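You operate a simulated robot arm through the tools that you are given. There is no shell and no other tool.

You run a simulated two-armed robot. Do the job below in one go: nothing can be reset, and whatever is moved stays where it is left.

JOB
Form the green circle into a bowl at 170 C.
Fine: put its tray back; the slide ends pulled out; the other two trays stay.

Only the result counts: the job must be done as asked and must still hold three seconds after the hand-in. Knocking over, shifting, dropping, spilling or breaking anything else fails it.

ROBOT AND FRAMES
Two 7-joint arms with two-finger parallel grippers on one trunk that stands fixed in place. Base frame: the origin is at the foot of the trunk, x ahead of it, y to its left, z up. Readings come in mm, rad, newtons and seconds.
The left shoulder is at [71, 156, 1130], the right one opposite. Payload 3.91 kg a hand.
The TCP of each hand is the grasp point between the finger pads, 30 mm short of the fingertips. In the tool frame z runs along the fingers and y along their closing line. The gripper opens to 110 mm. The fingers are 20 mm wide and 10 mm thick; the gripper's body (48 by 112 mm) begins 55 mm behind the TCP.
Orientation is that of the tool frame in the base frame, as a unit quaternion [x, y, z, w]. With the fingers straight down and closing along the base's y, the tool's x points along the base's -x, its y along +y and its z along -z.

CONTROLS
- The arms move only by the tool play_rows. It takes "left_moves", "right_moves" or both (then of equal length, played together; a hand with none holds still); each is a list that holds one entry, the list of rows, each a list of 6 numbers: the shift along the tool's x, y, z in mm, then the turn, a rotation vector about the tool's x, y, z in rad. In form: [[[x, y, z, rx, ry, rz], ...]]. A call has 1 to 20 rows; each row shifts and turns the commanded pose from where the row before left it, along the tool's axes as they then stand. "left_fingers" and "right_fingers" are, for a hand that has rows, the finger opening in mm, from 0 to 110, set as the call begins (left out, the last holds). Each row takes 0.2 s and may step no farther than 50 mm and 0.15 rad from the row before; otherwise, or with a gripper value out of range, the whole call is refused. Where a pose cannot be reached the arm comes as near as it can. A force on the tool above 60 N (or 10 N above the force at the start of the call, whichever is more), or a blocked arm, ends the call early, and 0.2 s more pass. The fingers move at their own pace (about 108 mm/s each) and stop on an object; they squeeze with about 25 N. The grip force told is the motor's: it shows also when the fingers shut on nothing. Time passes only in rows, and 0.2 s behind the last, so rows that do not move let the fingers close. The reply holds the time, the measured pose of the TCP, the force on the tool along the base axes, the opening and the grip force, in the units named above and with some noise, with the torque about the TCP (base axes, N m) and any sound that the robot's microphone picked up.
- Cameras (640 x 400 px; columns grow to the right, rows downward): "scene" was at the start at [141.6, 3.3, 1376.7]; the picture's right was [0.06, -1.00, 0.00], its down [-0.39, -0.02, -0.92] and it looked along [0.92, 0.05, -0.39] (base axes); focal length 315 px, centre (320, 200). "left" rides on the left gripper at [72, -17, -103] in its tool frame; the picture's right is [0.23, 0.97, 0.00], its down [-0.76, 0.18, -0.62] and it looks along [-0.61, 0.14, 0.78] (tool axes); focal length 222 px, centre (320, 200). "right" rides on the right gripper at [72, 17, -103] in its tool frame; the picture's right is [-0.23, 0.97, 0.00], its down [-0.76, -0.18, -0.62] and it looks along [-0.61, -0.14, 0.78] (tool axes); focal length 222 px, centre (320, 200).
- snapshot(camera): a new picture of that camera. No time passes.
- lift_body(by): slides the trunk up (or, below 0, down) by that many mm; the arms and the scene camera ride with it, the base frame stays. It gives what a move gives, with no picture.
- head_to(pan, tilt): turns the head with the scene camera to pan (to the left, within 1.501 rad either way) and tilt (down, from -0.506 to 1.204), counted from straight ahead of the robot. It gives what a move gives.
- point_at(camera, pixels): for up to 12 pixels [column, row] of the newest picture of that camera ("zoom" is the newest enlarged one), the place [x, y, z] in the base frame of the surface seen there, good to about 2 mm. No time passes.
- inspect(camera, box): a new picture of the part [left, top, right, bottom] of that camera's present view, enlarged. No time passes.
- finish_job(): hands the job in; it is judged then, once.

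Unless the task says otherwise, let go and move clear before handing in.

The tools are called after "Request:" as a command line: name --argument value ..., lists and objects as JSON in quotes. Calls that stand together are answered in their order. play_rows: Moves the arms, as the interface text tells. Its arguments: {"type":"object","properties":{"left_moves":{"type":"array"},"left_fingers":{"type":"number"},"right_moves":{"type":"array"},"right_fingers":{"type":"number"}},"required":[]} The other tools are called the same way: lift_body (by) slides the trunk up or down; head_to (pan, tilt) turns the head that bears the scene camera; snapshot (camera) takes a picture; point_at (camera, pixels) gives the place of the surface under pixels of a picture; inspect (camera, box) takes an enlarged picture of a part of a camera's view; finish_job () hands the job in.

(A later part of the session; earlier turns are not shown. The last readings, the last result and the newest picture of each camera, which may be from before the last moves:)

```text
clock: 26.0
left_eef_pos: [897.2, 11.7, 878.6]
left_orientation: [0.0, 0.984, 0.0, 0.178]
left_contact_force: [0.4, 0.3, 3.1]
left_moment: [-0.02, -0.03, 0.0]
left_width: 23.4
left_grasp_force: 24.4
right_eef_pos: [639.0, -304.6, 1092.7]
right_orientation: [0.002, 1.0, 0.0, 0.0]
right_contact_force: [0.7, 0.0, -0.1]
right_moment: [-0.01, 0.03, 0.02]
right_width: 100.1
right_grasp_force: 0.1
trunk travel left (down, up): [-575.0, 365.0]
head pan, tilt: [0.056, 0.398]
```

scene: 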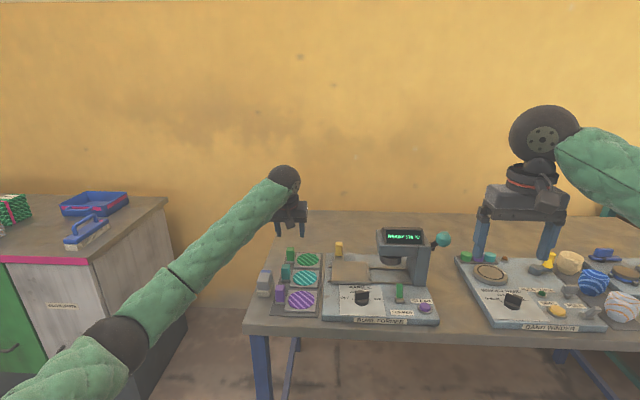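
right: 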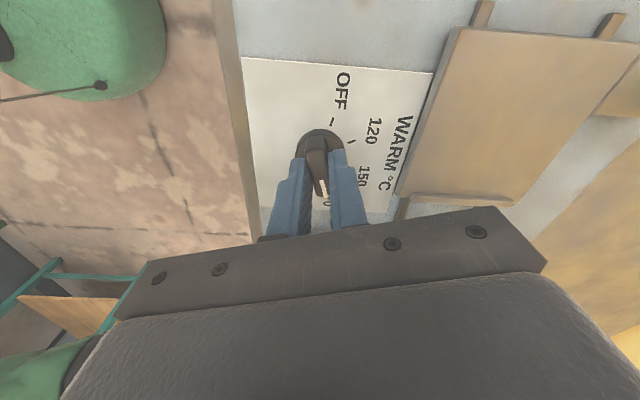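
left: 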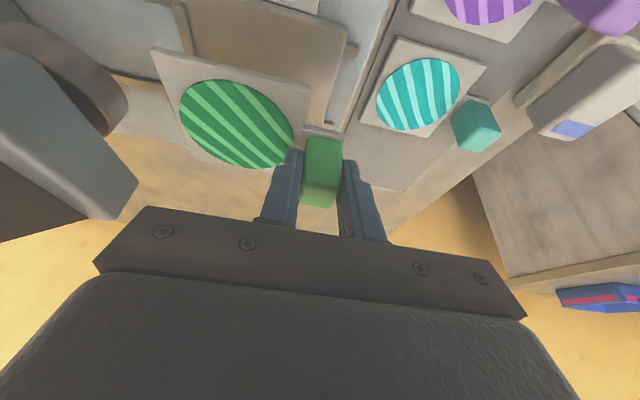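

The tray is seated (3 N upward). I'll release it, lift clear, and use the left camera to measure the press head's back side before working the slide handle.

Request:
play_rows --left_moves '[[[0, 0, 0, 0, 0, 0], [0, 0, 0, 0, 0, 0]]]' --left_fingers 42

Request:
play_rows --left_moves '[[[-7, 0, -18.7, 0, 0, 0], [-14, 0, -37.4, 0, 0, 0], [-14, 0, -37.4, 0, 0, 0], [-14, 0, -37.4, 0, 0, 0], [0, 0, 0, 0, 0, 0]]]'

Request:
snapshot --camera "left"

Request:
inspect --camera "scene" --box '[280, 210, 440, 310]'

```text
clock: 26.6
left_eef_pos: [898.1, 11.3, 878.6]
left_orientation: [0.0, 0.984, 0.0, 0.179]
left_contact_force: [0.4, 0.9, 0.2]
left_moment: [0.01, 0.0, -0.01]
left_width: 41.9
left_grasp_force: 0.1
right_eef_pos: [639.7, -305.7, 1094.1]
right_orientation: [0.003, 1.0, 0.0, -0.001]
right_contact_force: [-0.3, -0.4, -0.1]
right_moment: [0.0, 0.01, -0.01]
right_width: 100.0
right_grasp_force: 0.1
trunk travel left (down, up): [-575.0, 365.0]
head pan, tilt: [0.056, 0.398]
```

```text
clock: 27.8
left_eef_pos: [897.6, 14.4, 1016.4]
left_orientation: [0.0, 0.984, 0.0, 0.178]
left_contact_force: [-0.8, 0.2, -0.1]
left_moment: [-0.01, -0.01, 0.02]
left_width: 42.2
left_grasp_force: 0.0
right_eef_pos: [640.0, -304.1, 1091.7]
right_orientation: [0.003, 1.0, 0.0, -0.001]
right_contact_force: [-0.5, -0.2, -0.8]
right_moment: [-0.01, 0.04, 0.0]
right_width: 100.0
right_grasp_force: 0.1
trunk travel left (down, up): [-575.0, 365.0]
head pan, tilt: [0.056, 0.398]
```

```text
taken
```

left: 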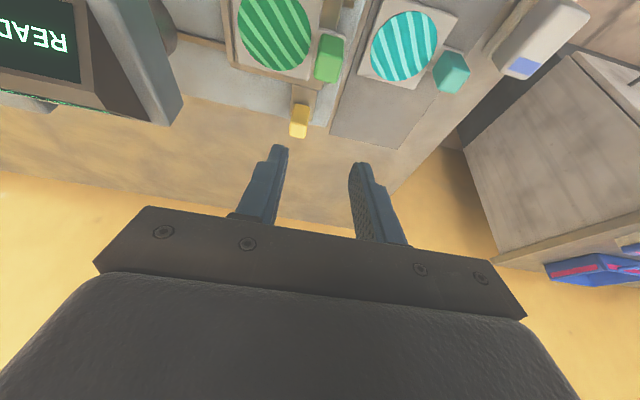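

```text
4.00 times, centred on (360, 260) of scene
```

zoom: 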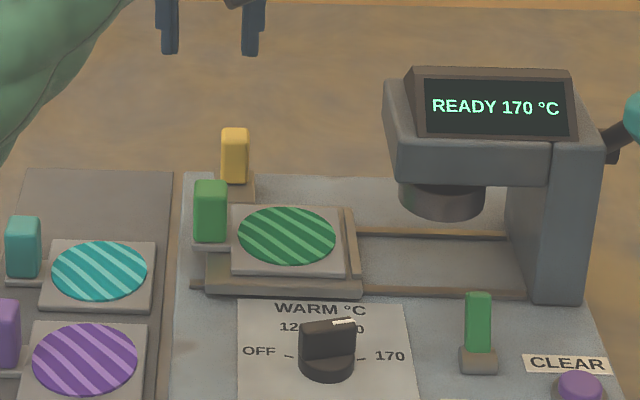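

The tray sits level on the slide. I'll measure the head's back-left corner (left picture about (180,100)) and the yellow handle.

Request:
point_at --camera "left" --pixels '[[178, 95], [160, 118], [140, 60], [100, 90], [60, 108], [160, 40], [298, 125], [300, 112], [304, 90], [292, 133], [307, 130], [275, 35]]'

Request:
inspect --camera "left" --box '[200, 0, 370, 150]'

Request:
point_at --camera "zoom" --pixels '[[350, 430], [375, 500], [340, 500], [410, 460], [342, 480], [405, 500], [400, 420], [360, 420], [345, 340], [430, 360]]'

```text
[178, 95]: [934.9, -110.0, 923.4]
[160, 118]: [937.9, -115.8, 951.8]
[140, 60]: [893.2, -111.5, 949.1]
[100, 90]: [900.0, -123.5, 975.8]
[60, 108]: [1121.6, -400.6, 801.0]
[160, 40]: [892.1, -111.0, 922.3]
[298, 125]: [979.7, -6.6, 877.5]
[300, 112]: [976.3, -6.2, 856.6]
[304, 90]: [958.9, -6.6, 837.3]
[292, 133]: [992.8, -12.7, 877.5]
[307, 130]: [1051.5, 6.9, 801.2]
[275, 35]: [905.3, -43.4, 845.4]
```

```text
2.67 times, centred on (285, 75) of left
```

zoom: 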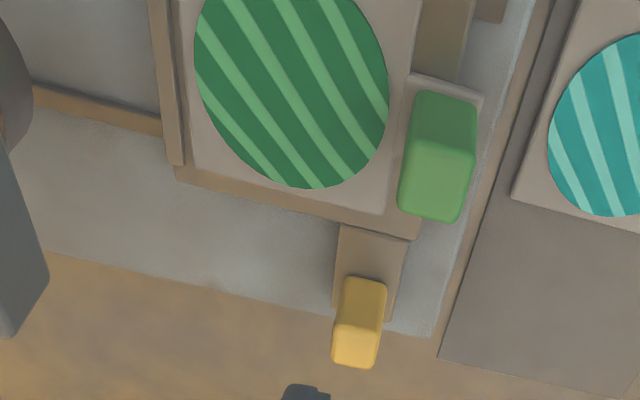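

```text
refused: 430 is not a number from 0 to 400
```

The head's back is at x≈938 and its left face at y≈-110, while the yellow block spans x≈975–998, y≈-16–1, with its top at 877. I'll push the block with the outer side of the opened right-hand-side finger, keeping the hand body left of and behind the head; first I'll move to the start point above.

Request:
play_rows --left_moves '[[[0, 31.5, 0, 0, 0, 0], [0, 31.5, 0, 0, 0, 0], [0, 0, 0, 0, 0.13, 0], [0, 0, 0, 0, 0.13, 0], [-25.3, 0, 21.3, 0, 0, 0], [-25.3, 0, 21.3, 0, 0, 0], [-25.3, 0, 21.3, 0, 0, 0], [0, 0, 0, 0, 0, 0]]]' --left_fingers 110

Request:
snapshot --camera "left"

Request:
snapshot --camera "scene"

```text
clock: 29.6
left_eef_pos: [979.6, 76.7, 963.3]
left_orientation: [0.0, 0.999, 0.0, 0.05]
left_contact_force: [0.2, 0.0, 0.0]
left_moment: [0.0, -0.03, 0.0]
left_width: 109.9
left_grasp_force: 0.0
right_eef_pos: [639.2, -304.6, 1091.6]
right_orientation: [0.003, 1.0, 0.001, 0.0]
right_contact_force: [-0.5, 0.4, -0.5]
right_moment: [-0.01, -0.01, -0.01]
right_width: 100.0
right_grasp_force: 0.0
trunk travel left (down, up): [-575.0, 365.0]
head pan, tilt: [0.056, 0.398]
```

```text
taken
```

left: 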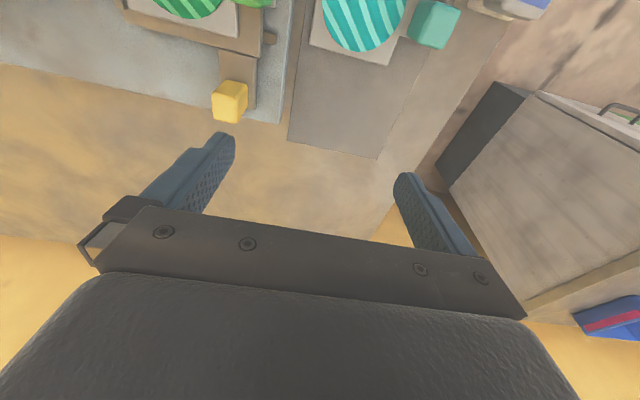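

```text
taken
```

scene: 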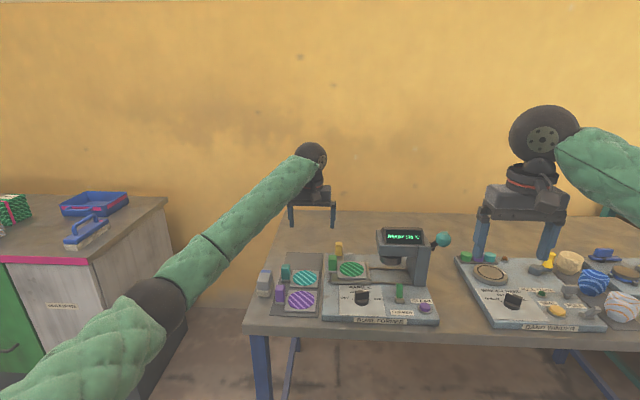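

The start pose is reachable. I'll descend to z≈875, with the finger about 10 mm left of the yellow block.

Request:
play_rows --left_moves '[[[2.9, 0, 29.2, 0, 0, 0], [2.9, 0, 29.2, 0, 0, 0], [2.9, 0, 29.2, 0, 0, 0], [0, 0, 0, 0, 0, 0]]]'

Request:
snapshot --camera "left"

Request:
inspect --camera "scene" --box '[270, 200, 430, 300]'

```text
clock: 30.6
left_eef_pos: [979.5, 75.3, 874.8]
left_orientation: [0.001, 0.999, -0.001, 0.049]
left_contact_force: [0.4, -0.2, 0.2]
left_moment: [0.01, -0.03, -0.02]
left_width: 110.0
left_grasp_force: 0.1
right_eef_pos: [639.6, -304.6, 1092.3]
right_orientation: [0.002, 1.0, 0.0, 0.0]
right_contact_force: [0.4, 0.7, 0.3]
right_moment: [0.01, -0.01, 0.0]
right_width: 99.9
right_grasp_force: 0.0
trunk travel left (down, up): [-575.0, 365.0]
head pan, tilt: [0.056, 0.398]
```

```text
taken
```

left: 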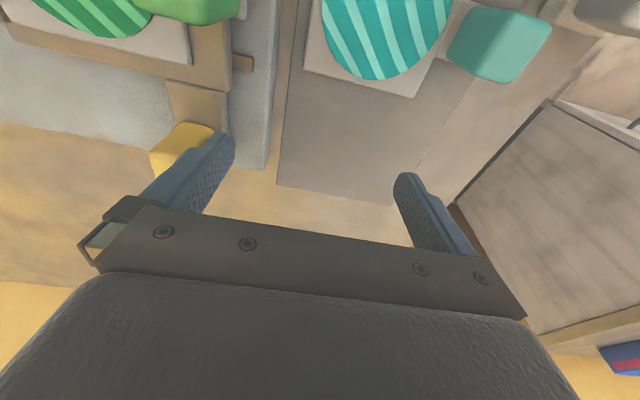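

```text
4.00 times, centred on (350, 250) of scene
```

zoom: 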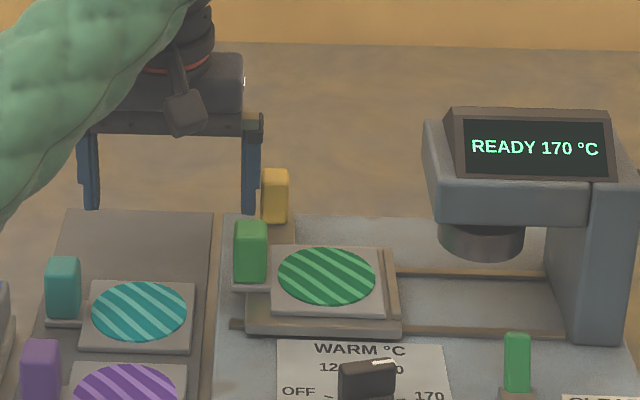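

The finger is just left of the yellow block (scene zoom 250,190 next to 275,195). I'll push slowly to the right and watch.

Request:
play_rows --left_moves '[[[0, -8, 0, 0, 0, 0], [0, -8, 0, 0, 0, 0], [0, -8, 0, 0, 0, 0], [0, -8, 0, 0, 0, 0], [0, -8, 0, 0, 0, 0], [0, 0, 0, 0, 0, 0]]]'

Request:
inspect --camera "scene" --box '[270, 200, 430, 300]'

```text
clock: 32.0
left_eef_pos: [980.3, 36.1, 875.0]
left_orientation: [0.0, 0.999, 0.0, 0.05]
left_contact_force: [0.0, 0.4, 0.8]
left_moment: [-0.01, 0.04, -0.05]
left_width: 109.9
left_grasp_force: 0.1
right_eef_pos: [640.1, -304.9, 1092.2]
right_orientation: [0.002, 1.0, 0.001, 0.0]
right_contact_force: [-0.8, -1.0, 0.2]
right_moment: [0.04, 0.04, 0.0]
right_width: 100.0
right_grasp_force: 0.0
trunk travel left (down, up): [-575.0, 365.0]
head pan, tilt: [0.056, 0.398]
```

```text
4.00 times, centred on (350, 250) of scene
```

zoom: 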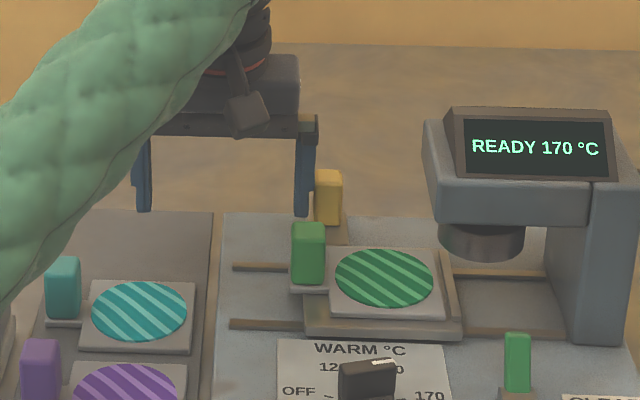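

The slide moves easily and carries the tray. I'll continue another 56 mm.

Request:
play_rows --left_moves '[[[0, -8, 0, 0, 0, 0], [0, -8, 0, 0, 0, 0], [0, -8, 0, 0, 0, 0], [0, -8, 0, 0, 0, 0], [0, -8, 0, 0, 0, 0], [0, -8, 0, 0, 0, 0], [0, -8, 0, 0, 0, 0], [0, 0, 0, 0, 0, 0]]]'

Request:
inspect --camera "scene" --box '[300, 200, 460, 300]'

Request:
snapshot --camera "left"

```text
clock: 33.8
left_eef_pos: [978.3, -21.4, 873.9]
left_orientation: [-0.001, 0.999, 0.0, 0.05]
left_contact_force: [0.6, -0.9, 0.1]
left_moment: [0.02, -0.01, -0.02]
left_width: 109.8
left_grasp_force: 0.0
right_eef_pos: [639.6, -305.1, 1091.7]
right_orientation: [0.003, 1.0, -0.001, 0.0]
right_contact_force: [0.0, 0.0, -0.3]
right_moment: [0.02, 0.04, 0.0]
right_width: 100.2
right_grasp_force: 0.0
trunk travel left (down, up): [-575.0, 365.0]
head pan, tilt: [0.056, 0.398]
```

```text
4.00 times, centred on (380, 250) of scene
```

zoom: 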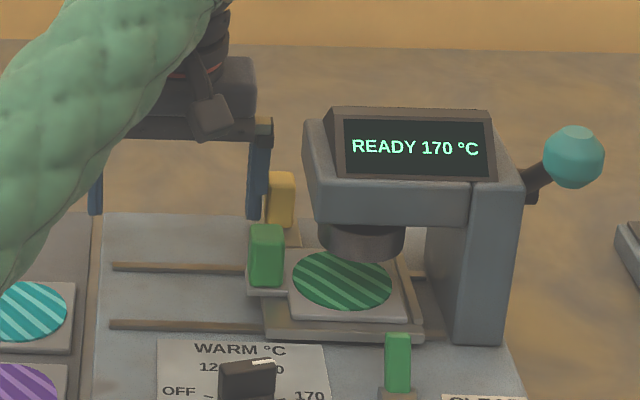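

```text
taken
```

left: 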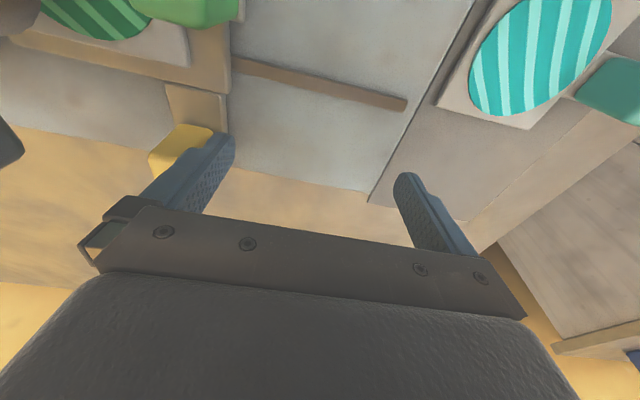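

No stop yet; the display still reads READY. I'll continue in small 3 mm steps and watch for the end stop.

Request:
point_at --camera "zoom" --pixels '[[341, 285], [265, 325], [422, 330], [280, 185], [290, 312], [407, 315]]'

Request:
play_rows --left_moves '[[[0, -3, 0, 0, 0, 0], [0, -3, 0, 0, 0, 0], [0, -3, 0, 0, 0, 0], [0, 0, 0, 0, 0, 0]]]'

```text
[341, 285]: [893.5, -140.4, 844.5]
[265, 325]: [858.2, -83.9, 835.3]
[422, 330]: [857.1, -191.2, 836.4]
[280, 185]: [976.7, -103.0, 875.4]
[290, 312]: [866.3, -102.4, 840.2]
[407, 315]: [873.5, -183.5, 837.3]
```

```text
clock: 34.8
left_eef_pos: [980.4, -29.9, 874.5]
left_orientation: [0.0, 0.999, 0.001, 0.049]
left_contact_force: [-0.5, 0.5, 0.0]
left_moment: [0.02, -0.02, 0.04]
left_width: 110.0
left_grasp_force: 0.0
right_eef_pos: [639.4, -305.4, 1091.6]
right_orientation: [0.003, 1.0, 0.0, -0.001]
right_contact_force: [0.9, -0.4, 0.0]
right_moment: [0.0, -0.03, 0.01]
right_width: 100.3
right_grasp_force: 0.1
trunk travel left (down, up): [-575.0, 365.0]
head pan, tilt: [0.056, 0.398]
```

The slide has moved about 104 mm with no stop force yet. I'll nudge 2 mm at a time.

Request:
play_rows --left_moves '[[[0, -2, 0, 0, 0, 0], [0, 0, 0, 0, 0, 0]]]'

Request:
inspect --camera "scene" --box '[360, 220, 440, 300]'

Request:
point_at --camera "zoom" --pixels '[[180, 290], [145, 325], [310, 330], [230, 320], [50, 180], [120, 270]]'

```text
clock: 35.4
left_eef_pos: [979.5, -32.1, 872.6]
left_orientation: [0.001, 0.999, 0.0, 0.049]
left_contact_force: [0.9, 0.4, -0.7]
left_moment: [0.01, 0.02, 0.0]
left_width: 110.1
left_grasp_force: 0.2
right_eef_pos: [640.4, -304.8, 1091.6]
right_orientation: [0.002, 1.0, 0.001, 0.0]
right_contact_force: [-0.5, -0.1, -0.3]
right_moment: [-0.02, 0.02, 0.02]
right_width: 99.9
right_grasp_force: 0.0
trunk travel left (down, up): [-575.0, 365.0]
head pan, tilt: [0.056, 0.398]
```

```text
5.00 times, centred on (400, 260) of scene
```

zoom: 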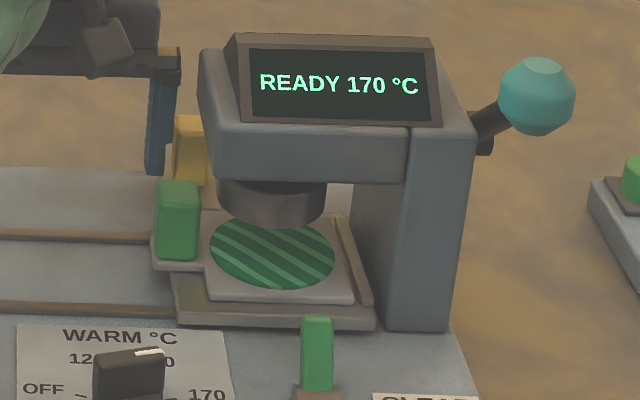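

```text
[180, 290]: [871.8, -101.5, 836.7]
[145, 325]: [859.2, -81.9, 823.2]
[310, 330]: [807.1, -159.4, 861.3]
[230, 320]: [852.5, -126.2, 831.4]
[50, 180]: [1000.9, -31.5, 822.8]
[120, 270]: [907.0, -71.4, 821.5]
```

I'll measure the disc and the stamp directly in this view to compare their centres.

Request:
point_at --camera "zoom" --pixels '[[272, 252], [215, 255], [330, 258], [275, 285], [223, 195], [322, 195], [272, 215], [205, 295], [352, 300], [368, 300], [355, 230], [380, 300]]'

```text
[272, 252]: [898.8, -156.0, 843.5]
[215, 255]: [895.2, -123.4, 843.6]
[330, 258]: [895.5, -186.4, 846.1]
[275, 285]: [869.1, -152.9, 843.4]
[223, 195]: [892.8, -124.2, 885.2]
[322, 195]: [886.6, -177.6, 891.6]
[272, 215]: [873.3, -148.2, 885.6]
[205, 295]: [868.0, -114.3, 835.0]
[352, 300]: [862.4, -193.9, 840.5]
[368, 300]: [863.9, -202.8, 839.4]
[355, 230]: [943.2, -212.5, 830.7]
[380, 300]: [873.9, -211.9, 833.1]
```

The disc centre is at y≈-155 and the stamp's at about -150.5; the slide's right edge is near -205. I'll find the slide's end stop with small nudges.

Request:
play_rows --left_moves '[[[0, -1.5, 0, 0, 0, 0], [0, -1.5, 0, 0, 0, 0], [0, 0, 0, 0, 0, 0]]]'

Request:
inspect --camera "scene" --box '[360, 220, 440, 300]'

Request:
point_at --camera "zoom" --pixels '[[272, 252], [215, 255], [330, 258], [368, 300], [190, 130], [352, 300]]'

```text
clock: 36.2
left_eef_pos: [979.7, -35.6, 874.8]
left_orientation: [0.0, 0.999, 0.001, 0.049]
left_contact_force: [-0.3, 0.2, -0.8]
left_moment: [0.02, 0.03, 0.02]
left_width: 109.4
left_grasp_force: 0.0
right_eef_pos: [639.6, -304.2, 1093.1]
right_orientation: [0.003, 1.0, -0.001, -0.001]
right_contact_force: [1.0, -0.4, 0.7]
right_moment: [0.01, 0.01, 0.01]
right_width: 100.1
right_grasp_force: 0.0
trunk travel left (down, up): [-575.0, 365.0]
head pan, tilt: [0.056, 0.398]
```

```text
5.00 times, centred on (400, 260) of scene
```

zoom: 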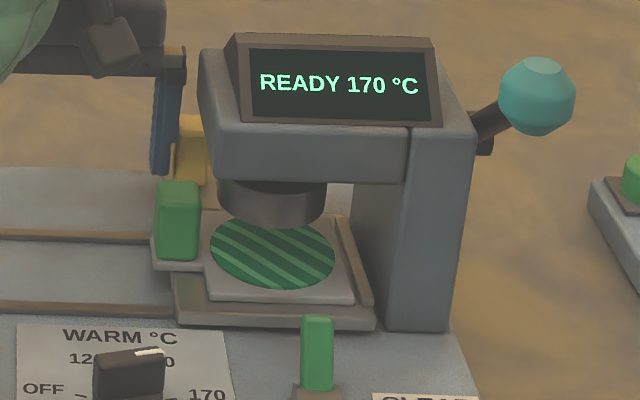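

```text
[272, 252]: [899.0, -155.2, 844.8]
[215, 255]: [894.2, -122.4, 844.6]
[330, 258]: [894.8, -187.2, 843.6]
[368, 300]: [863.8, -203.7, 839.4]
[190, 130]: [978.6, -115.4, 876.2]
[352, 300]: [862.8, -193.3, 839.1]
```

The slide hasn't moved further while the finger flexed (109.4), so it's at its stop, with the disc within about 4 mm of the stamp's centre. I'll back the left hand off and up, then study the lever.

Request:
play_rows --left_moves '[[[0, 15, 0, 0, 0, 0], [0, 30, 0, 0, 0, 0], [0, 40, 0, 0, 0, 0], [-4, 0, -40, 0, 0, 0], [-4, 0, -40, 0, 0, 0], [-4, 0, -40, 0, 0, 0], [0, 0, 0, 0, 0, 0]]]'

Request:
inspect --camera "scene" --box '[400, 220, 464, 260]'

Request:
point_at --camera "zoom" --pixels '[[420, 100], [420, 150], [370, 150], [475, 150], [420, 200], [420, 240], [345, 230], [310, 260], [330, 280], [350, 270], [420, 120], [300, 240]]'

Request:
snapshot --camera "right"

```text
clock: 37.8
left_eef_pos: [982.6, 51.0, 991.4]
left_orientation: [0.0, 0.999, -0.001, 0.049]
left_contact_force: [0.3, 0.2, 0.0]
left_moment: [-0.01, -0.01, -0.01]
left_width: 109.8
left_grasp_force: 0.0
right_eef_pos: [640.6, -304.6, 1091.0]
right_orientation: [0.002, 1.0, -0.001, -0.001]
right_contact_force: [-0.5, 1.5, 0.5]
right_moment: [-0.03, -0.01, 0.0]
right_width: 99.9
right_grasp_force: 0.0
trunk travel left (down, up): [-575.0, 365.0]
head pan, tilt: [0.056, 0.398]
```

```text
10.00 times, centred on (432, 240) of scene
```

zoom: 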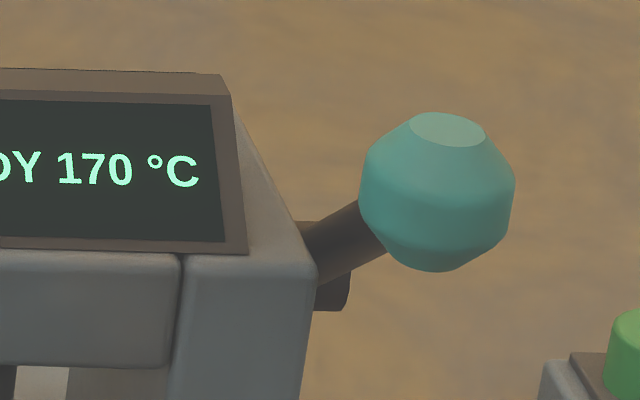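

```text
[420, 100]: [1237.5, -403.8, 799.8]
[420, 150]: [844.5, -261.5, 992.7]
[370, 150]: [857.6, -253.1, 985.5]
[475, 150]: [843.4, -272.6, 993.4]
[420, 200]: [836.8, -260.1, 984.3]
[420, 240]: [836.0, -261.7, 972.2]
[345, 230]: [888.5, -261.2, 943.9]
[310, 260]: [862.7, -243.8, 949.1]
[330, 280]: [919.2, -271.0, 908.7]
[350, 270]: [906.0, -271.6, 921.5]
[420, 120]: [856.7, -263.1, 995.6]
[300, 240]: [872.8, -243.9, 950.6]
```

```text
taken
```

right: 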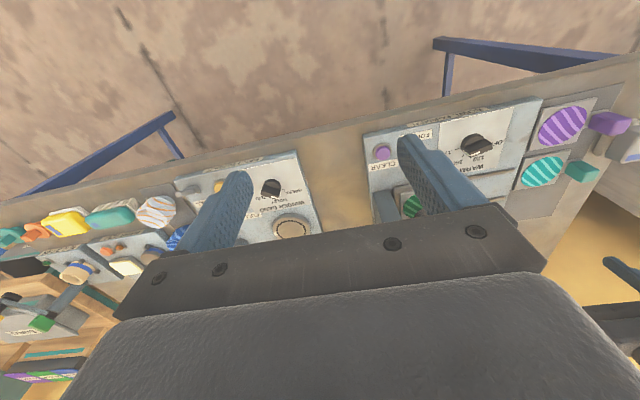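

The lever's ball is centred at about (856,-265,976) with a radius near 20 mm, on a rod rising forward from a pivot near (910,-260,922). I'll move the right hand nearer for a side look.

Request:
play_rows --right_moves '[[[-40, 13, 0, 0, 0, 0], [-40, 13, 0, 0, 0, 0], [-40, 13, 0, 0, 0, 0], [0, 0, 0, 0, 0, 0]]]' --right_fingers 80

Request:
snapshot --camera "right"

Request:
snapshot --camera "left"

```text
clock: 38.8
left_eef_pos: [980.3, 50.4, 993.4]
left_orientation: [0.0, 0.999, 0.0, 0.049]
left_contact_force: [0.2, -0.2, 0.1]
left_moment: [0.02, 0.02, 0.02]
left_width: 110.0
left_grasp_force: 0.0
right_eef_pos: [760.4, -267.2, 1093.8]
right_orientation: [0.003, 1.0, 0.0, -0.001]
right_contact_force: [-0.3, 0.5, -0.6]
right_moment: [-0.02, 0.0, 0.06]
right_width: 80.1
right_grasp_force: 0.1
trunk travel left (down, up): [-575.0, 365.0]
head pan, tilt: [0.056, 0.398]
```

```text
taken
```

right: 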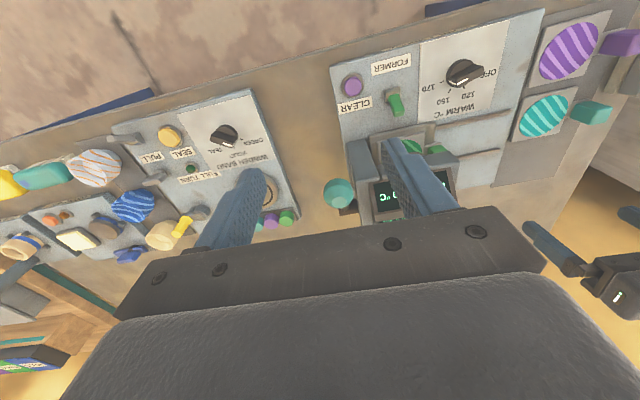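

```text
taken
```

left: 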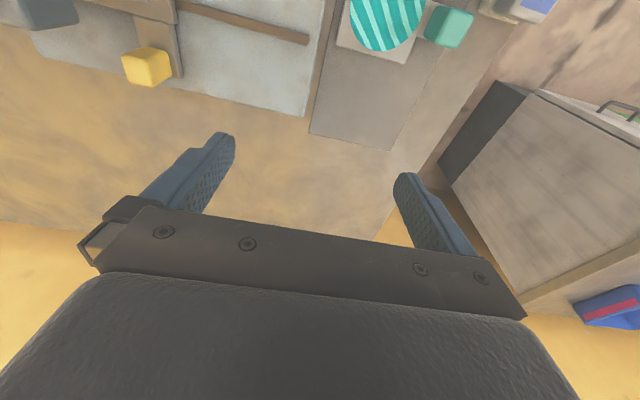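

Request:
inspect --camera "right" --box '[310, 130, 470, 240]'

Request:
point_at --camera "right" --pixels '[[339, 182], [326, 195], [353, 195], [339, 195], [339, 205], [350, 208], [358, 200], [369, 165], [372, 215], [340, 180]]'

```text
3.64 times, centred on (390, 185) of right
```

zoom: 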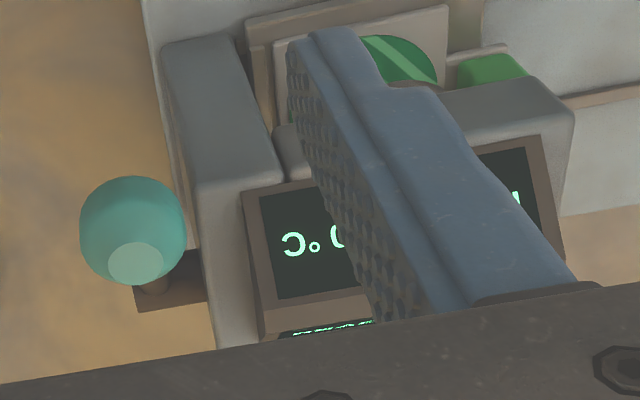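

```text
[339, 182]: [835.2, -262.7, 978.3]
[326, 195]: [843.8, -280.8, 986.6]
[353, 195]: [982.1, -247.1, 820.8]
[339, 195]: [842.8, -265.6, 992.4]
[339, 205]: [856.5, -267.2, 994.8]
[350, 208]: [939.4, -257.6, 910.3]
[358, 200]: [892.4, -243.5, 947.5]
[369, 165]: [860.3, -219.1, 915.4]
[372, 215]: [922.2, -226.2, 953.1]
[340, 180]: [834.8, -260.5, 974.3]
```

The ball's top is at z≈995 and the lever swings about a y axis behind it. I'll close the right fingers and press the ball down from above; first I'll position the tips just over it.

Request:
play_rows --right_moves '[[[-45, 1, 10, 0, 0, 0], [-45, 1, 20, 0, 0, 0], [0, 0, 20, 0, 0, 0], [0, 0, 0, 0, 0, 0], [0, 0, 0, 0, 0, 0]]]' --right_fingers 0

Request:
inspect --camera "scene" --box '[360, 180, 488, 260]'

Request:
snapshot --camera "right"

```text
clock: 40.0
left_eef_pos: [980.5, 50.5, 991.6]
left_orientation: [0.0, 0.999, 0.0, 0.05]
left_contact_force: [0.2, -0.5, 0.3]
left_moment: [0.0, 0.0, 0.01]
left_width: 110.2
left_grasp_force: 0.0
right_eef_pos: [850.0, -265.4, 1042.0]
right_orientation: [0.003, 1.0, 0.0, 0.0]
right_contact_force: [-0.1, 0.6, 0.5]
right_moment: [-0.01, 0.0, -0.02]
right_width: 0.0
right_grasp_force: 25.4
trunk travel left (down, up): [-575.0, 365.0]
head pan, tilt: [0.056, 0.398]
```

```text
5.00 times, centred on (424, 220) of scene
```

zoom: 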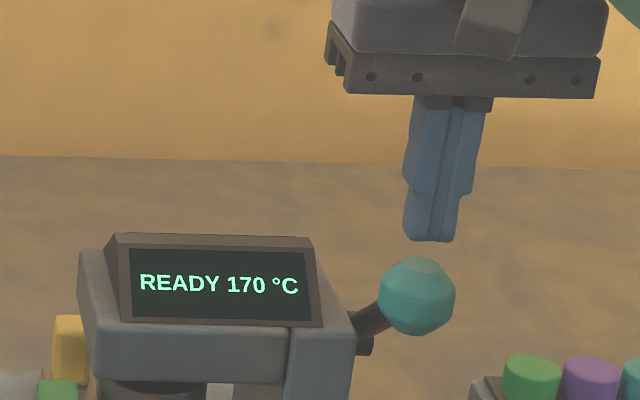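

```text
taken
```

right: 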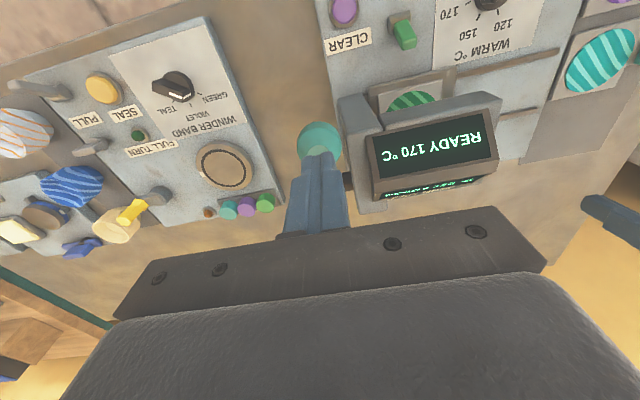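

The closed tips are right above the ball. I'll press down along the lever's arc in small steps.

Request:
play_rows --right_moves '[[[0, 0, 8, 0, 0, 0], [0, 0, 8, 0, 0, 0], [2, 0, 5, 0, 0, 0], [3, 0, 5, 0, 0, 0], [3, 0, 5, 0, 0, 0], [3, 0, 5, 0, 0, 0], [0, 0, 0, 0, 0, 0]]]'

Request:
inspect --camera "scene" --box '[340, 200, 468, 280]'

```text
clock: 41.6
left_eef_pos: [981.2, 50.8, 993.3]
left_orientation: [0.0, 0.999, 0.0, 0.049]
left_contact_force: [0.2, -0.2, -0.3]
left_moment: [0.01, 0.03, -0.02]
left_width: 109.8
left_grasp_force: 0.1
right_eef_pos: [838.0, -265.7, 1004.8]
right_orientation: [0.003, 1.0, 0.0, 0.0]
right_contact_force: [0.6, 0.3, 0.8]
right_moment: [0.03, 0.01, -0.01]
right_width: 0.0
right_grasp_force: 24.6
trunk travel left (down, up): [-575.0, 365.0]
head pan, tilt: [0.056, 0.398]
```

```text
5.00 times, centred on (404, 240) of scene
```

zoom: 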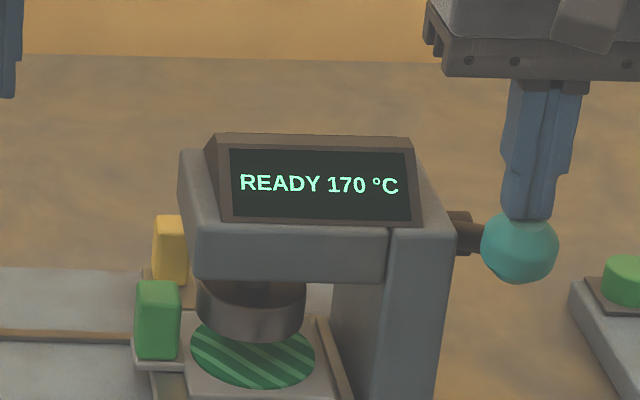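

The ball follows and the stamp is descending onto the disc, with almost no force. I'll continue.

Request:
play_rows --right_moves '[[[2, 0, 6, 0, 0, 0], [2, 0, 6, 0, 0, 0], [1, 0, 6, 0, 0, 0], [1, 0, 6, 0, 0, 0], [0, 0, 0, 0, 0, 0]]]'

Request:
inspect --camera "scene" --box '[340, 200, 468, 280]'

```text
clock: 42.8
left_eef_pos: [980.6, 50.5, 991.5]
left_orientation: [0.0, 0.999, -0.001, 0.049]
left_contact_force: [-1.0, -0.2, 1.1]
left_moment: [0.0, 0.02, 0.0]
left_width: 109.8
left_grasp_force: 0.0
right_eef_pos: [831.8, -265.5, 981.7]
right_orientation: [0.003, 1.0, 0.0, 0.0]
right_contact_force: [-0.5, -0.1, 0.5]
right_moment: [0.0, -0.01, -0.01]
right_width: 0.1
right_grasp_force: 24.8
trunk travel left (down, up): [-575.0, 365.0]
head pan, tilt: [0.056, 0.398]
```

```text
5.00 times, centred on (404, 240) of scene
```

zoom: 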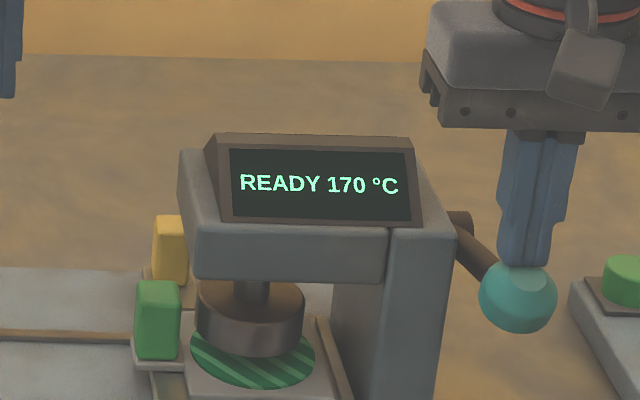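

The stamp is nearly at the disc. I'll press on in smaller steps.

Request:
play_rows --right_moves '[[[0, 0, 5, 0, 0, 0], [0, 0, 5, 0, 0, 0], [-1, 0, 5, 0, 0, 0], [0, 0, 0, 0, 0, 0]]]'

Request:
inspect --camera "scene" --box '[340, 200, 468, 280]'

```text
clock: 43.8
left_eef_pos: [980.7, 50.5, 992.7]
left_orientation: [0.0, 0.999, 0.0, 0.05]
left_contact_force: [-0.2, -0.2, -0.4]
left_moment: [0.0, 0.03, 0.0]
left_width: 110.0
left_grasp_force: 0.2
right_eef_pos: [834.5, -265.5, 966.5]
right_orientation: [0.003, 1.0, -0.001, 0.0]
right_contact_force: [-0.6, -0.3, 1.4]
right_moment: [0.01, -0.03, -0.02]
right_width: 0.0
right_grasp_force: 25.2
trunk travel left (down, up): [-575.0, 365.0]
head pan, tilt: [0.056, 0.398]
```

```text
5.00 times, centred on (404, 240) of scene
```

zoom: 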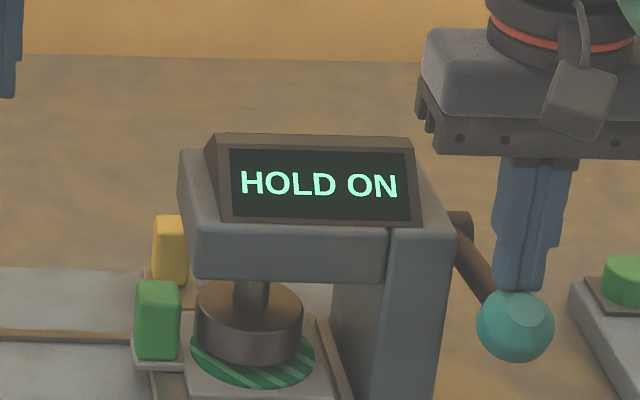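

The display reads HOLD ON, so forming has begun. I'll hold the lever down and check the display often.

Request:
play_rows --right_moves '[[[0, 0, 0, 0, 0, 0], [0, 0, 0, 0, 0, 0]]]'

Request:
inspect --camera "scene" --box '[340, 200, 468, 280]'

```text
clock: 44.4
left_eef_pos: [980.1, 50.4, 992.0]
left_orientation: [0.0, 0.999, 0.0, 0.05]
left_contact_force: [-0.1, 0.6, 0.1]
left_moment: [-0.01, 0.01, 0.01]
left_width: 110.1
left_grasp_force: 0.2
right_eef_pos: [834.4, -266.4, 966.5]
right_orientation: [0.003, 1.0, 0.0, -0.001]
right_contact_force: [0.4, -0.2, 0.2]
right_moment: [-0.02, 0.01, 0.01]
right_width: 0.4
right_grasp_force: 24.9
trunk travel left (down, up): [-575.0, 365.0]
head pan, tilt: [0.056, 0.398]
```

```text
5.00 times, centred on (404, 240) of scene
```

zoom: 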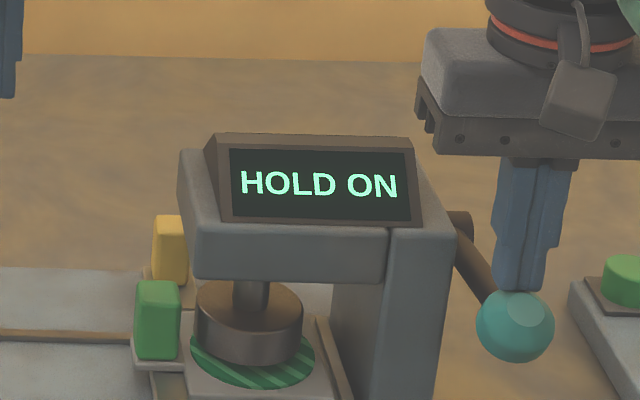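

Still HOLD ON; the stamp is on the disc. I'll keep holding.

Request:
play_rows --right_moves '[[[0, 0, 0, 0, 0, 0], [0, 0, 0, 0, 0, 0]]]'

Request:
inspect --camera "scene" --box '[340, 200, 468, 280]'

```text
clock: 45.0
left_eef_pos: [980.0, 50.5, 992.9]
left_orientation: [0.0, 0.999, 0.0, 0.05]
left_contact_force: [-0.3, 0.3, 0.2]
left_moment: [-0.01, -0.05, -0.01]
left_width: 110.0
left_grasp_force: 0.1
right_eef_pos: [833.9, -267.8, 965.1]
right_orientation: [0.003, 1.0, 0.0, -0.001]
right_contact_force: [0.5, -0.3, 1.2]
right_moment: [-0.01, -0.01, -0.01]
right_width: 0.0
right_grasp_force: 24.8
trunk travel left (down, up): [-575.0, 365.0]
head pan, tilt: [0.056, 0.398]
```

```text
5.00 times, centred on (404, 240) of scene
```

zoom: 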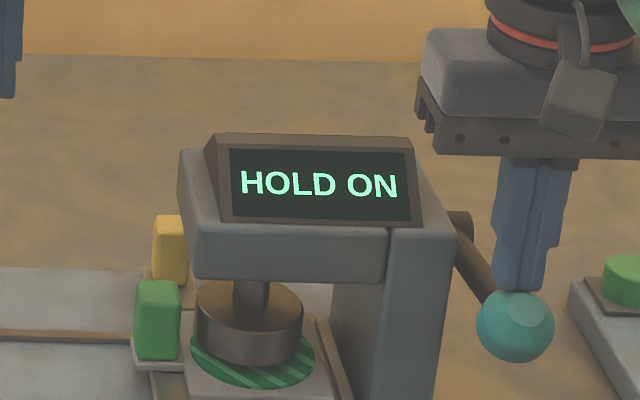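

Still HOLD ON after about 1.2 s; I'll keep holding.

Request:
play_rows --right_moves '[[[0, 0, 0, 0, 0, 0], [0, 0, 0, 0, 0, 0], [0, 0, 0, 0, 0, 0]]]'

Request:
inspect --camera "scene" --box '[340, 200, 468, 280]'

```text
clock: 45.8
left_eef_pos: [981.3, 51.1, 992.6]
left_orientation: [0.0, 0.999, 0.0, 0.049]
left_contact_force: [0.5, -0.8, 0.4]
left_moment: [0.03, 0.04, 0.0]
left_width: 110.0
left_grasp_force: 0.1
right_eef_pos: [832.7, -266.5, 966.3]
right_orientation: [0.002, 1.0, 0.0, 0.0]
right_contact_force: [-0.1, 0.6, 1.3]
right_moment: [-0.01, -0.01, -0.02]
right_width: 0.0
right_grasp_force: 24.8
trunk travel left (down, up): [-575.0, 365.0]
head pan, tilt: [0.056, 0.398]
```

```text
5.00 times, centred on (404, 240) of scene
```

zoom: 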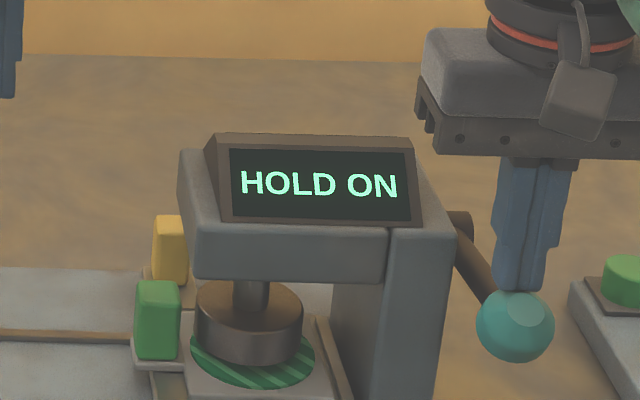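

Display unchanged at about 2 s of holding. I'll continue.

Request:
play_rows --right_moves '[[[0, 0, 0, 0, 0, 0], [0, 0, 0, 0, 0, 0], [0, 0, 0, 0, 0, 0]]]'

Request:
inspect --camera "scene" --box '[340, 200, 468, 280]'

```text
clock: 46.6
left_eef_pos: [980.8, 50.3, 992.2]
left_orientation: [0.0, 0.999, 0.0, 0.05]
left_contact_force: [-0.5, -0.4, -0.1]
left_moment: [0.01, 0.02, 0.01]
left_width: 110.0
left_grasp_force: 0.0
right_eef_pos: [832.8, -265.3, 965.8]
right_orientation: [0.002, 1.0, -0.001, 0.0]
right_contact_force: [0.5, -0.6, 2.1]
right_moment: [-0.01, 0.01, 0.01]
right_width: 0.1
right_grasp_force: 25.2
trunk travel left (down, up): [-575.0, 365.0]
head pan, tilt: [0.056, 0.398]
```

```text
5.00 times, centred on (404, 240) of scene
```

zoom: 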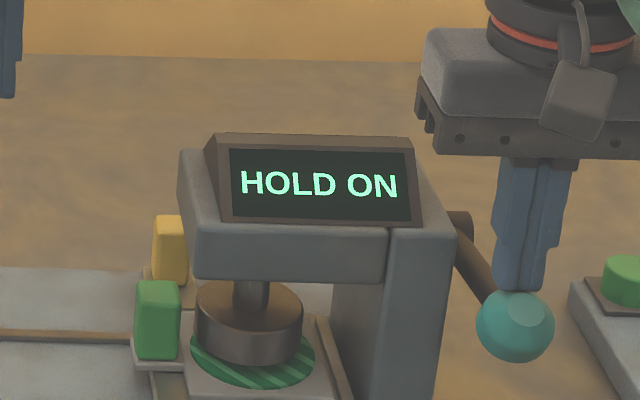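

Still HOLD ON after about 2.8 s. I'll keep holding.

Request:
play_rows --right_moves '[[[0, 0, 0, 0, 0, 0], [0, 0, 0, 0, 0, 0], [0, 0, 0, 0, 0, 0], [0, 0, 0, 0, 0, 0]]]'

Request:
inspect --camera "scene" --box '[340, 200, 468, 280]'

```text
clock: 47.6
left_eef_pos: [980.0, 49.6, 992.9]
left_orientation: [0.001, 0.999, -0.001, 0.049]
left_contact_force: [0.4, 0.0, -0.8]
left_moment: [0.0, -0.01, 0.0]
left_width: 109.9
left_grasp_force: 0.0
right_eef_pos: [834.1, -267.0, 965.8]
right_orientation: [0.003, 1.0, 0.0, 0.0]
right_contact_force: [0.0, 0.5, 1.2]
right_moment: [0.01, 0.03, -0.02]
right_width: 0.0
right_grasp_force: 24.7
trunk travel left (down, up): [-575.0, 365.0]
head pan, tilt: [0.056, 0.398]
```

```text
5.00 times, centred on (404, 240) of scene
```

zoom: 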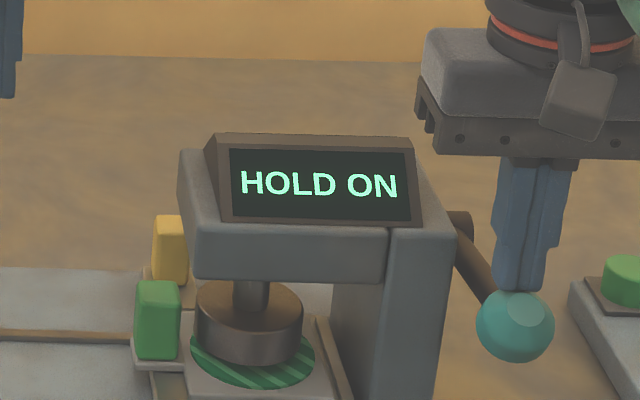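

Still HOLD ON at about 4 s; another short wait.

Request:
play_rows --right_moves '[[[0, 0, 0, 0, 0, 0], [0, 0, 0, 0, 0, 0], [0, 0, 0, 0, 0, 0], [0, 0, 0, 0, 0, 0]]]'

Request:
inspect --camera "scene" --box '[340, 200, 468, 280]'

```text
clock: 48.6
left_eef_pos: [980.7, 49.5, 992.4]
left_orientation: [0.0, 0.999, 0.0, 0.05]
left_contact_force: [0.4, 0.2, 0.7]
left_moment: [0.01, 0.02, 0.02]
left_width: 110.4
left_grasp_force: 0.1
right_eef_pos: [834.5, -266.2, 966.2]
right_orientation: [0.003, 1.0, 0.0, 0.0]
right_contact_force: [-0.2, -0.2, 1.1]
right_moment: [-0.02, 0.0, -0.01]
right_width: 0.0
right_grasp_force: 25.0
trunk travel left (down, up): [-575.0, 365.0]
head pan, tilt: [0.056, 0.398]
```

```text
5.00 times, centred on (404, 240) of scene
```

zoom: 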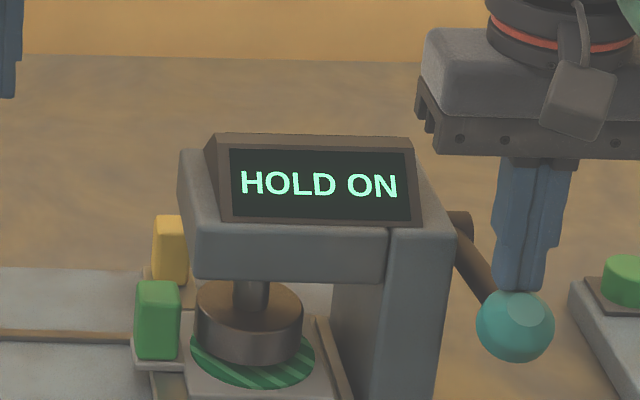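

Still HOLD ON at about 5 s with only ~1 N on the lever. I'll check whether the stamp actually touches the disc.

Request:
point_at --camera "zoom" --pixels '[[250, 355], [250, 361], [250, 345], [215, 345], [290, 345], [250, 375], [515, 325], [250, 290]]'

Request:
play_rows --right_moves '[[[0, 0, 0, 0, 0, 0], [0, 0, 0, 0, 0, 0], [0, 0, 0, 0, 0, 0]]]'

Request:
inspect --camera "scene" --box '[340, 200, 468, 280]'

```text
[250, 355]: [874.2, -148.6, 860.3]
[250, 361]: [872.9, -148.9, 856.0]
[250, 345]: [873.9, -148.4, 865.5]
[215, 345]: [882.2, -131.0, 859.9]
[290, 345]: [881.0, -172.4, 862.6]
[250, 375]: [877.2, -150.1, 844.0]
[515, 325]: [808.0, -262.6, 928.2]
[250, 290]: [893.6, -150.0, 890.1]
```

```text
clock: 49.4
left_eef_pos: [981.7, 50.7, 993.4]
left_orientation: [0.0, 0.999, 0.0, 0.05]
left_contact_force: [-0.4, 0.7, -0.4]
left_moment: [-0.02, 0.02, 0.02]
left_width: 109.9
left_grasp_force: 0.0
right_eef_pos: [833.9, -267.0, 965.8]
right_orientation: [0.003, 1.0, 0.0, 0.0]
right_contact_force: [0.3, -0.4, 1.2]
right_moment: [-0.01, 0.01, 0.02]
right_width: 0.1
right_grasp_force: 24.8
trunk travel left (down, up): [-575.0, 365.0]
head pan, tilt: [0.056, 0.398]
```

```text
5.00 times, centred on (404, 240) of scene
```

zoom: 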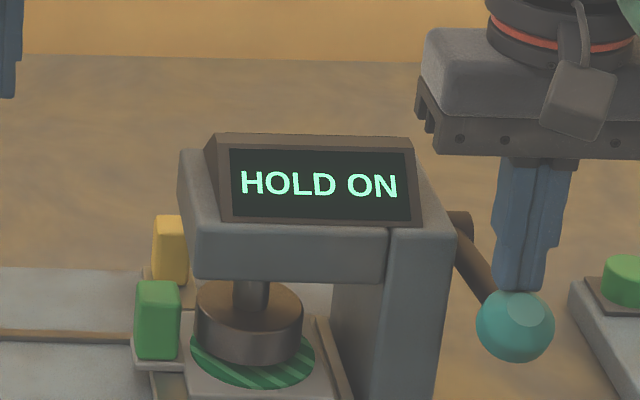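

The stamp's rim is at z≈855 while the disc is at 844, so the press isn't fully down. I'll press further in small steps.

Request:
play_rows --right_moves '[[[-0.5, 0, 4, 0, 0, 0], [-0.5, 0, 4, 0, 0, 0], [0, 0, 0, 0, 0, 0]]]'

Request:
inspect --camera "scene" --box '[340, 200, 468, 280]'

Request:
point_at --camera "zoom" --pixels '[[250, 365], [250, 370], [250, 360], [515, 335]]'

```text
clock: 50.2
left_eef_pos: [980.9, 50.9, 992.9]
left_orientation: [0.0, 0.999, 0.0, 0.049]
left_contact_force: [0.2, 0.0, -0.5]
left_moment: [-0.04, 0.02, 0.01]
left_width: 110.2
left_grasp_force: 0.1
right_eef_pos: [833.7, -266.4, 959.2]
right_orientation: [0.002, 1.0, -0.002, 0.0]
right_contact_force: [-0.6, -0.9, 1.1]
right_moment: [0.0, 0.02, -0.01]
right_width: 0.2
right_grasp_force: 24.7
trunk travel left (down, up): [-575.0, 365.0]
head pan, tilt: [0.056, 0.398]
```

```text
5.00 times, centred on (404, 240) of scene
```

zoom: 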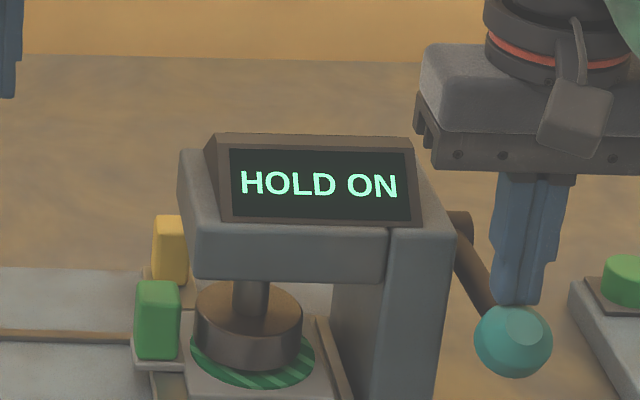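

```text
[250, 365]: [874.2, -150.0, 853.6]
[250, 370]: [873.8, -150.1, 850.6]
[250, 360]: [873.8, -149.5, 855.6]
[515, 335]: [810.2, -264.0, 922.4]
```

The stamp rim is at about 850 now, still with little resistance. I'll press further.

Request:
play_rows --right_moves '[[[-1, 0, 4, 0, 0, 0], [-1, 0, 4, 0, 0, 0], [0, 0, 0, 0, 0, 0]]]'

Request:
inspect --camera "scene" --box '[340, 200, 468, 280]'

```text
clock: 51.0
left_eef_pos: [980.0, 51.6, 992.6]
left_orientation: [0.0, 0.999, 0.001, 0.05]
left_contact_force: [-0.1, 0.2, 0.0]
left_moment: [0.01, -0.04, 0.02]
left_width: 110.0
left_grasp_force: 0.1
right_eef_pos: [836.5, -265.5, 950.9]
right_orientation: [0.003, 1.0, 0.0, 0.001]
right_contact_force: [0.3, -0.3, 2.0]
right_moment: [0.05, 0.01, 0.07]
right_width: 0.0
right_grasp_force: 24.8
trunk travel left (down, up): [-575.0, 365.0]
head pan, tilt: [0.056, 0.398]
```

```text
5.00 times, centred on (404, 240) of scene
```

zoom: 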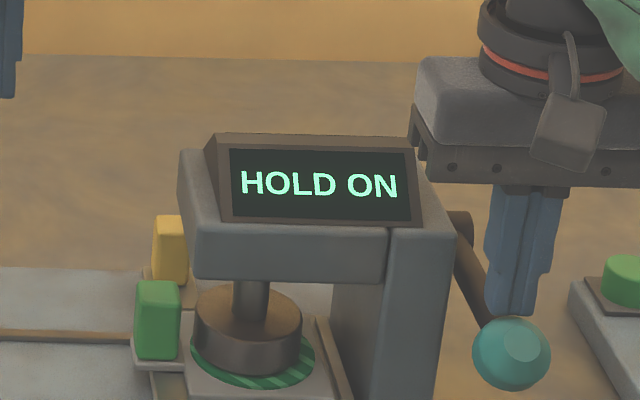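

Continuing to press; the stamp is still moving down with about 2 N.

Request:
play_rows --right_moves '[[[-1, 0, 3, 0, 0, 0], [-1, 0, 3, 0, 0, 0], [0, 0, 0, 0, 0, 0]]]'

Request:
inspect --camera "scene" --box '[340, 200, 468, 280]'

Request:
point_at --camera "zoom" --pixels '[[250, 370], [250, 375], [310, 140], [400, 150], [440, 200], [430, 140]]'

```text
clock: 51.8
left_eef_pos: [980.2, 51.2, 991.4]
left_orientation: [0.0, 0.999, 0.0, 0.05]
left_contact_force: [-0.2, 0.4, 1.1]
left_moment: [0.01, -0.02, 0.02]
left_width: 109.9
left_grasp_force: 0.1
right_eef_pos: [838.4, -265.9, 943.3]
right_orientation: [0.002, 1.0, 0.0, 0.0]
right_contact_force: [0.2, 0.4, 1.5]
right_moment: [-0.03, 0.0, -0.04]
right_width: 0.2
right_grasp_force: 25.3
trunk travel left (down, up): [-575.0, 365.0]
head pan, tilt: [0.056, 0.398]
```

```text
5.00 times, centred on (404, 240) of scene
```

zoom: 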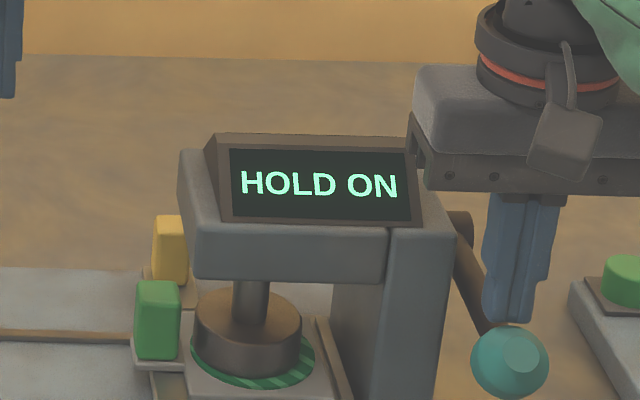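

```text
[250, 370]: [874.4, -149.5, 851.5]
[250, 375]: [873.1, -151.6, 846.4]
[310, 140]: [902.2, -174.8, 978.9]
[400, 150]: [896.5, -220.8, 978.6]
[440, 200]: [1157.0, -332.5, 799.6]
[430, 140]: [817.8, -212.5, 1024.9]
```

The stamp's rim is at about 846, just at the disc. I'll press a little more until resistance shows.

Request:
play_rows --right_moves '[[[-1, 0, 3, 0, 0, 0], [-1, 0, 3, 0, 0, 0], [0, 0, 0, 0, 0, 0]]]'

Request:
inspect --camera "scene" --box '[340, 200, 468, 280]'

```text
clock: 52.6
left_eef_pos: [981.0, 49.9, 992.1]
left_orientation: [0.0, 0.999, 0.0, 0.05]
left_contact_force: [0.4, 0.7, -0.6]
left_moment: [0.0, 0.02, -0.01]
left_width: 110.1
left_grasp_force: 0.1
right_eef_pos: [840.5, -265.0, 938.1]
right_orientation: [0.002, 1.0, 0.0, 0.0]
right_contact_force: [-0.6, -0.1, 2.2]
right_moment: [-0.04, 0.02, 0.01]
right_width: 0.0
right_grasp_force: 25.0
trunk travel left (down, up): [-575.0, 365.0]
head pan, tilt: [0.056, 0.398]
```

```text
5.00 times, centred on (404, 240) of scene
```

zoom: 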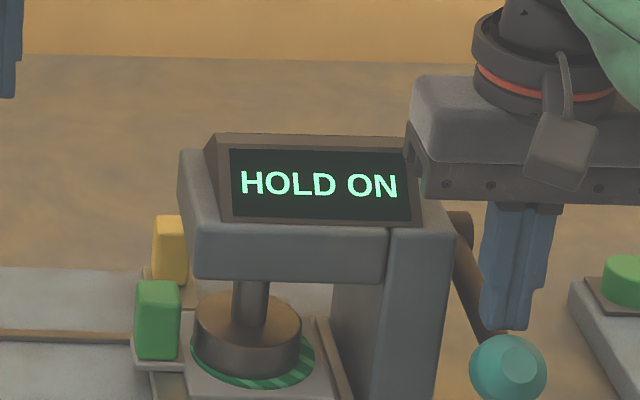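

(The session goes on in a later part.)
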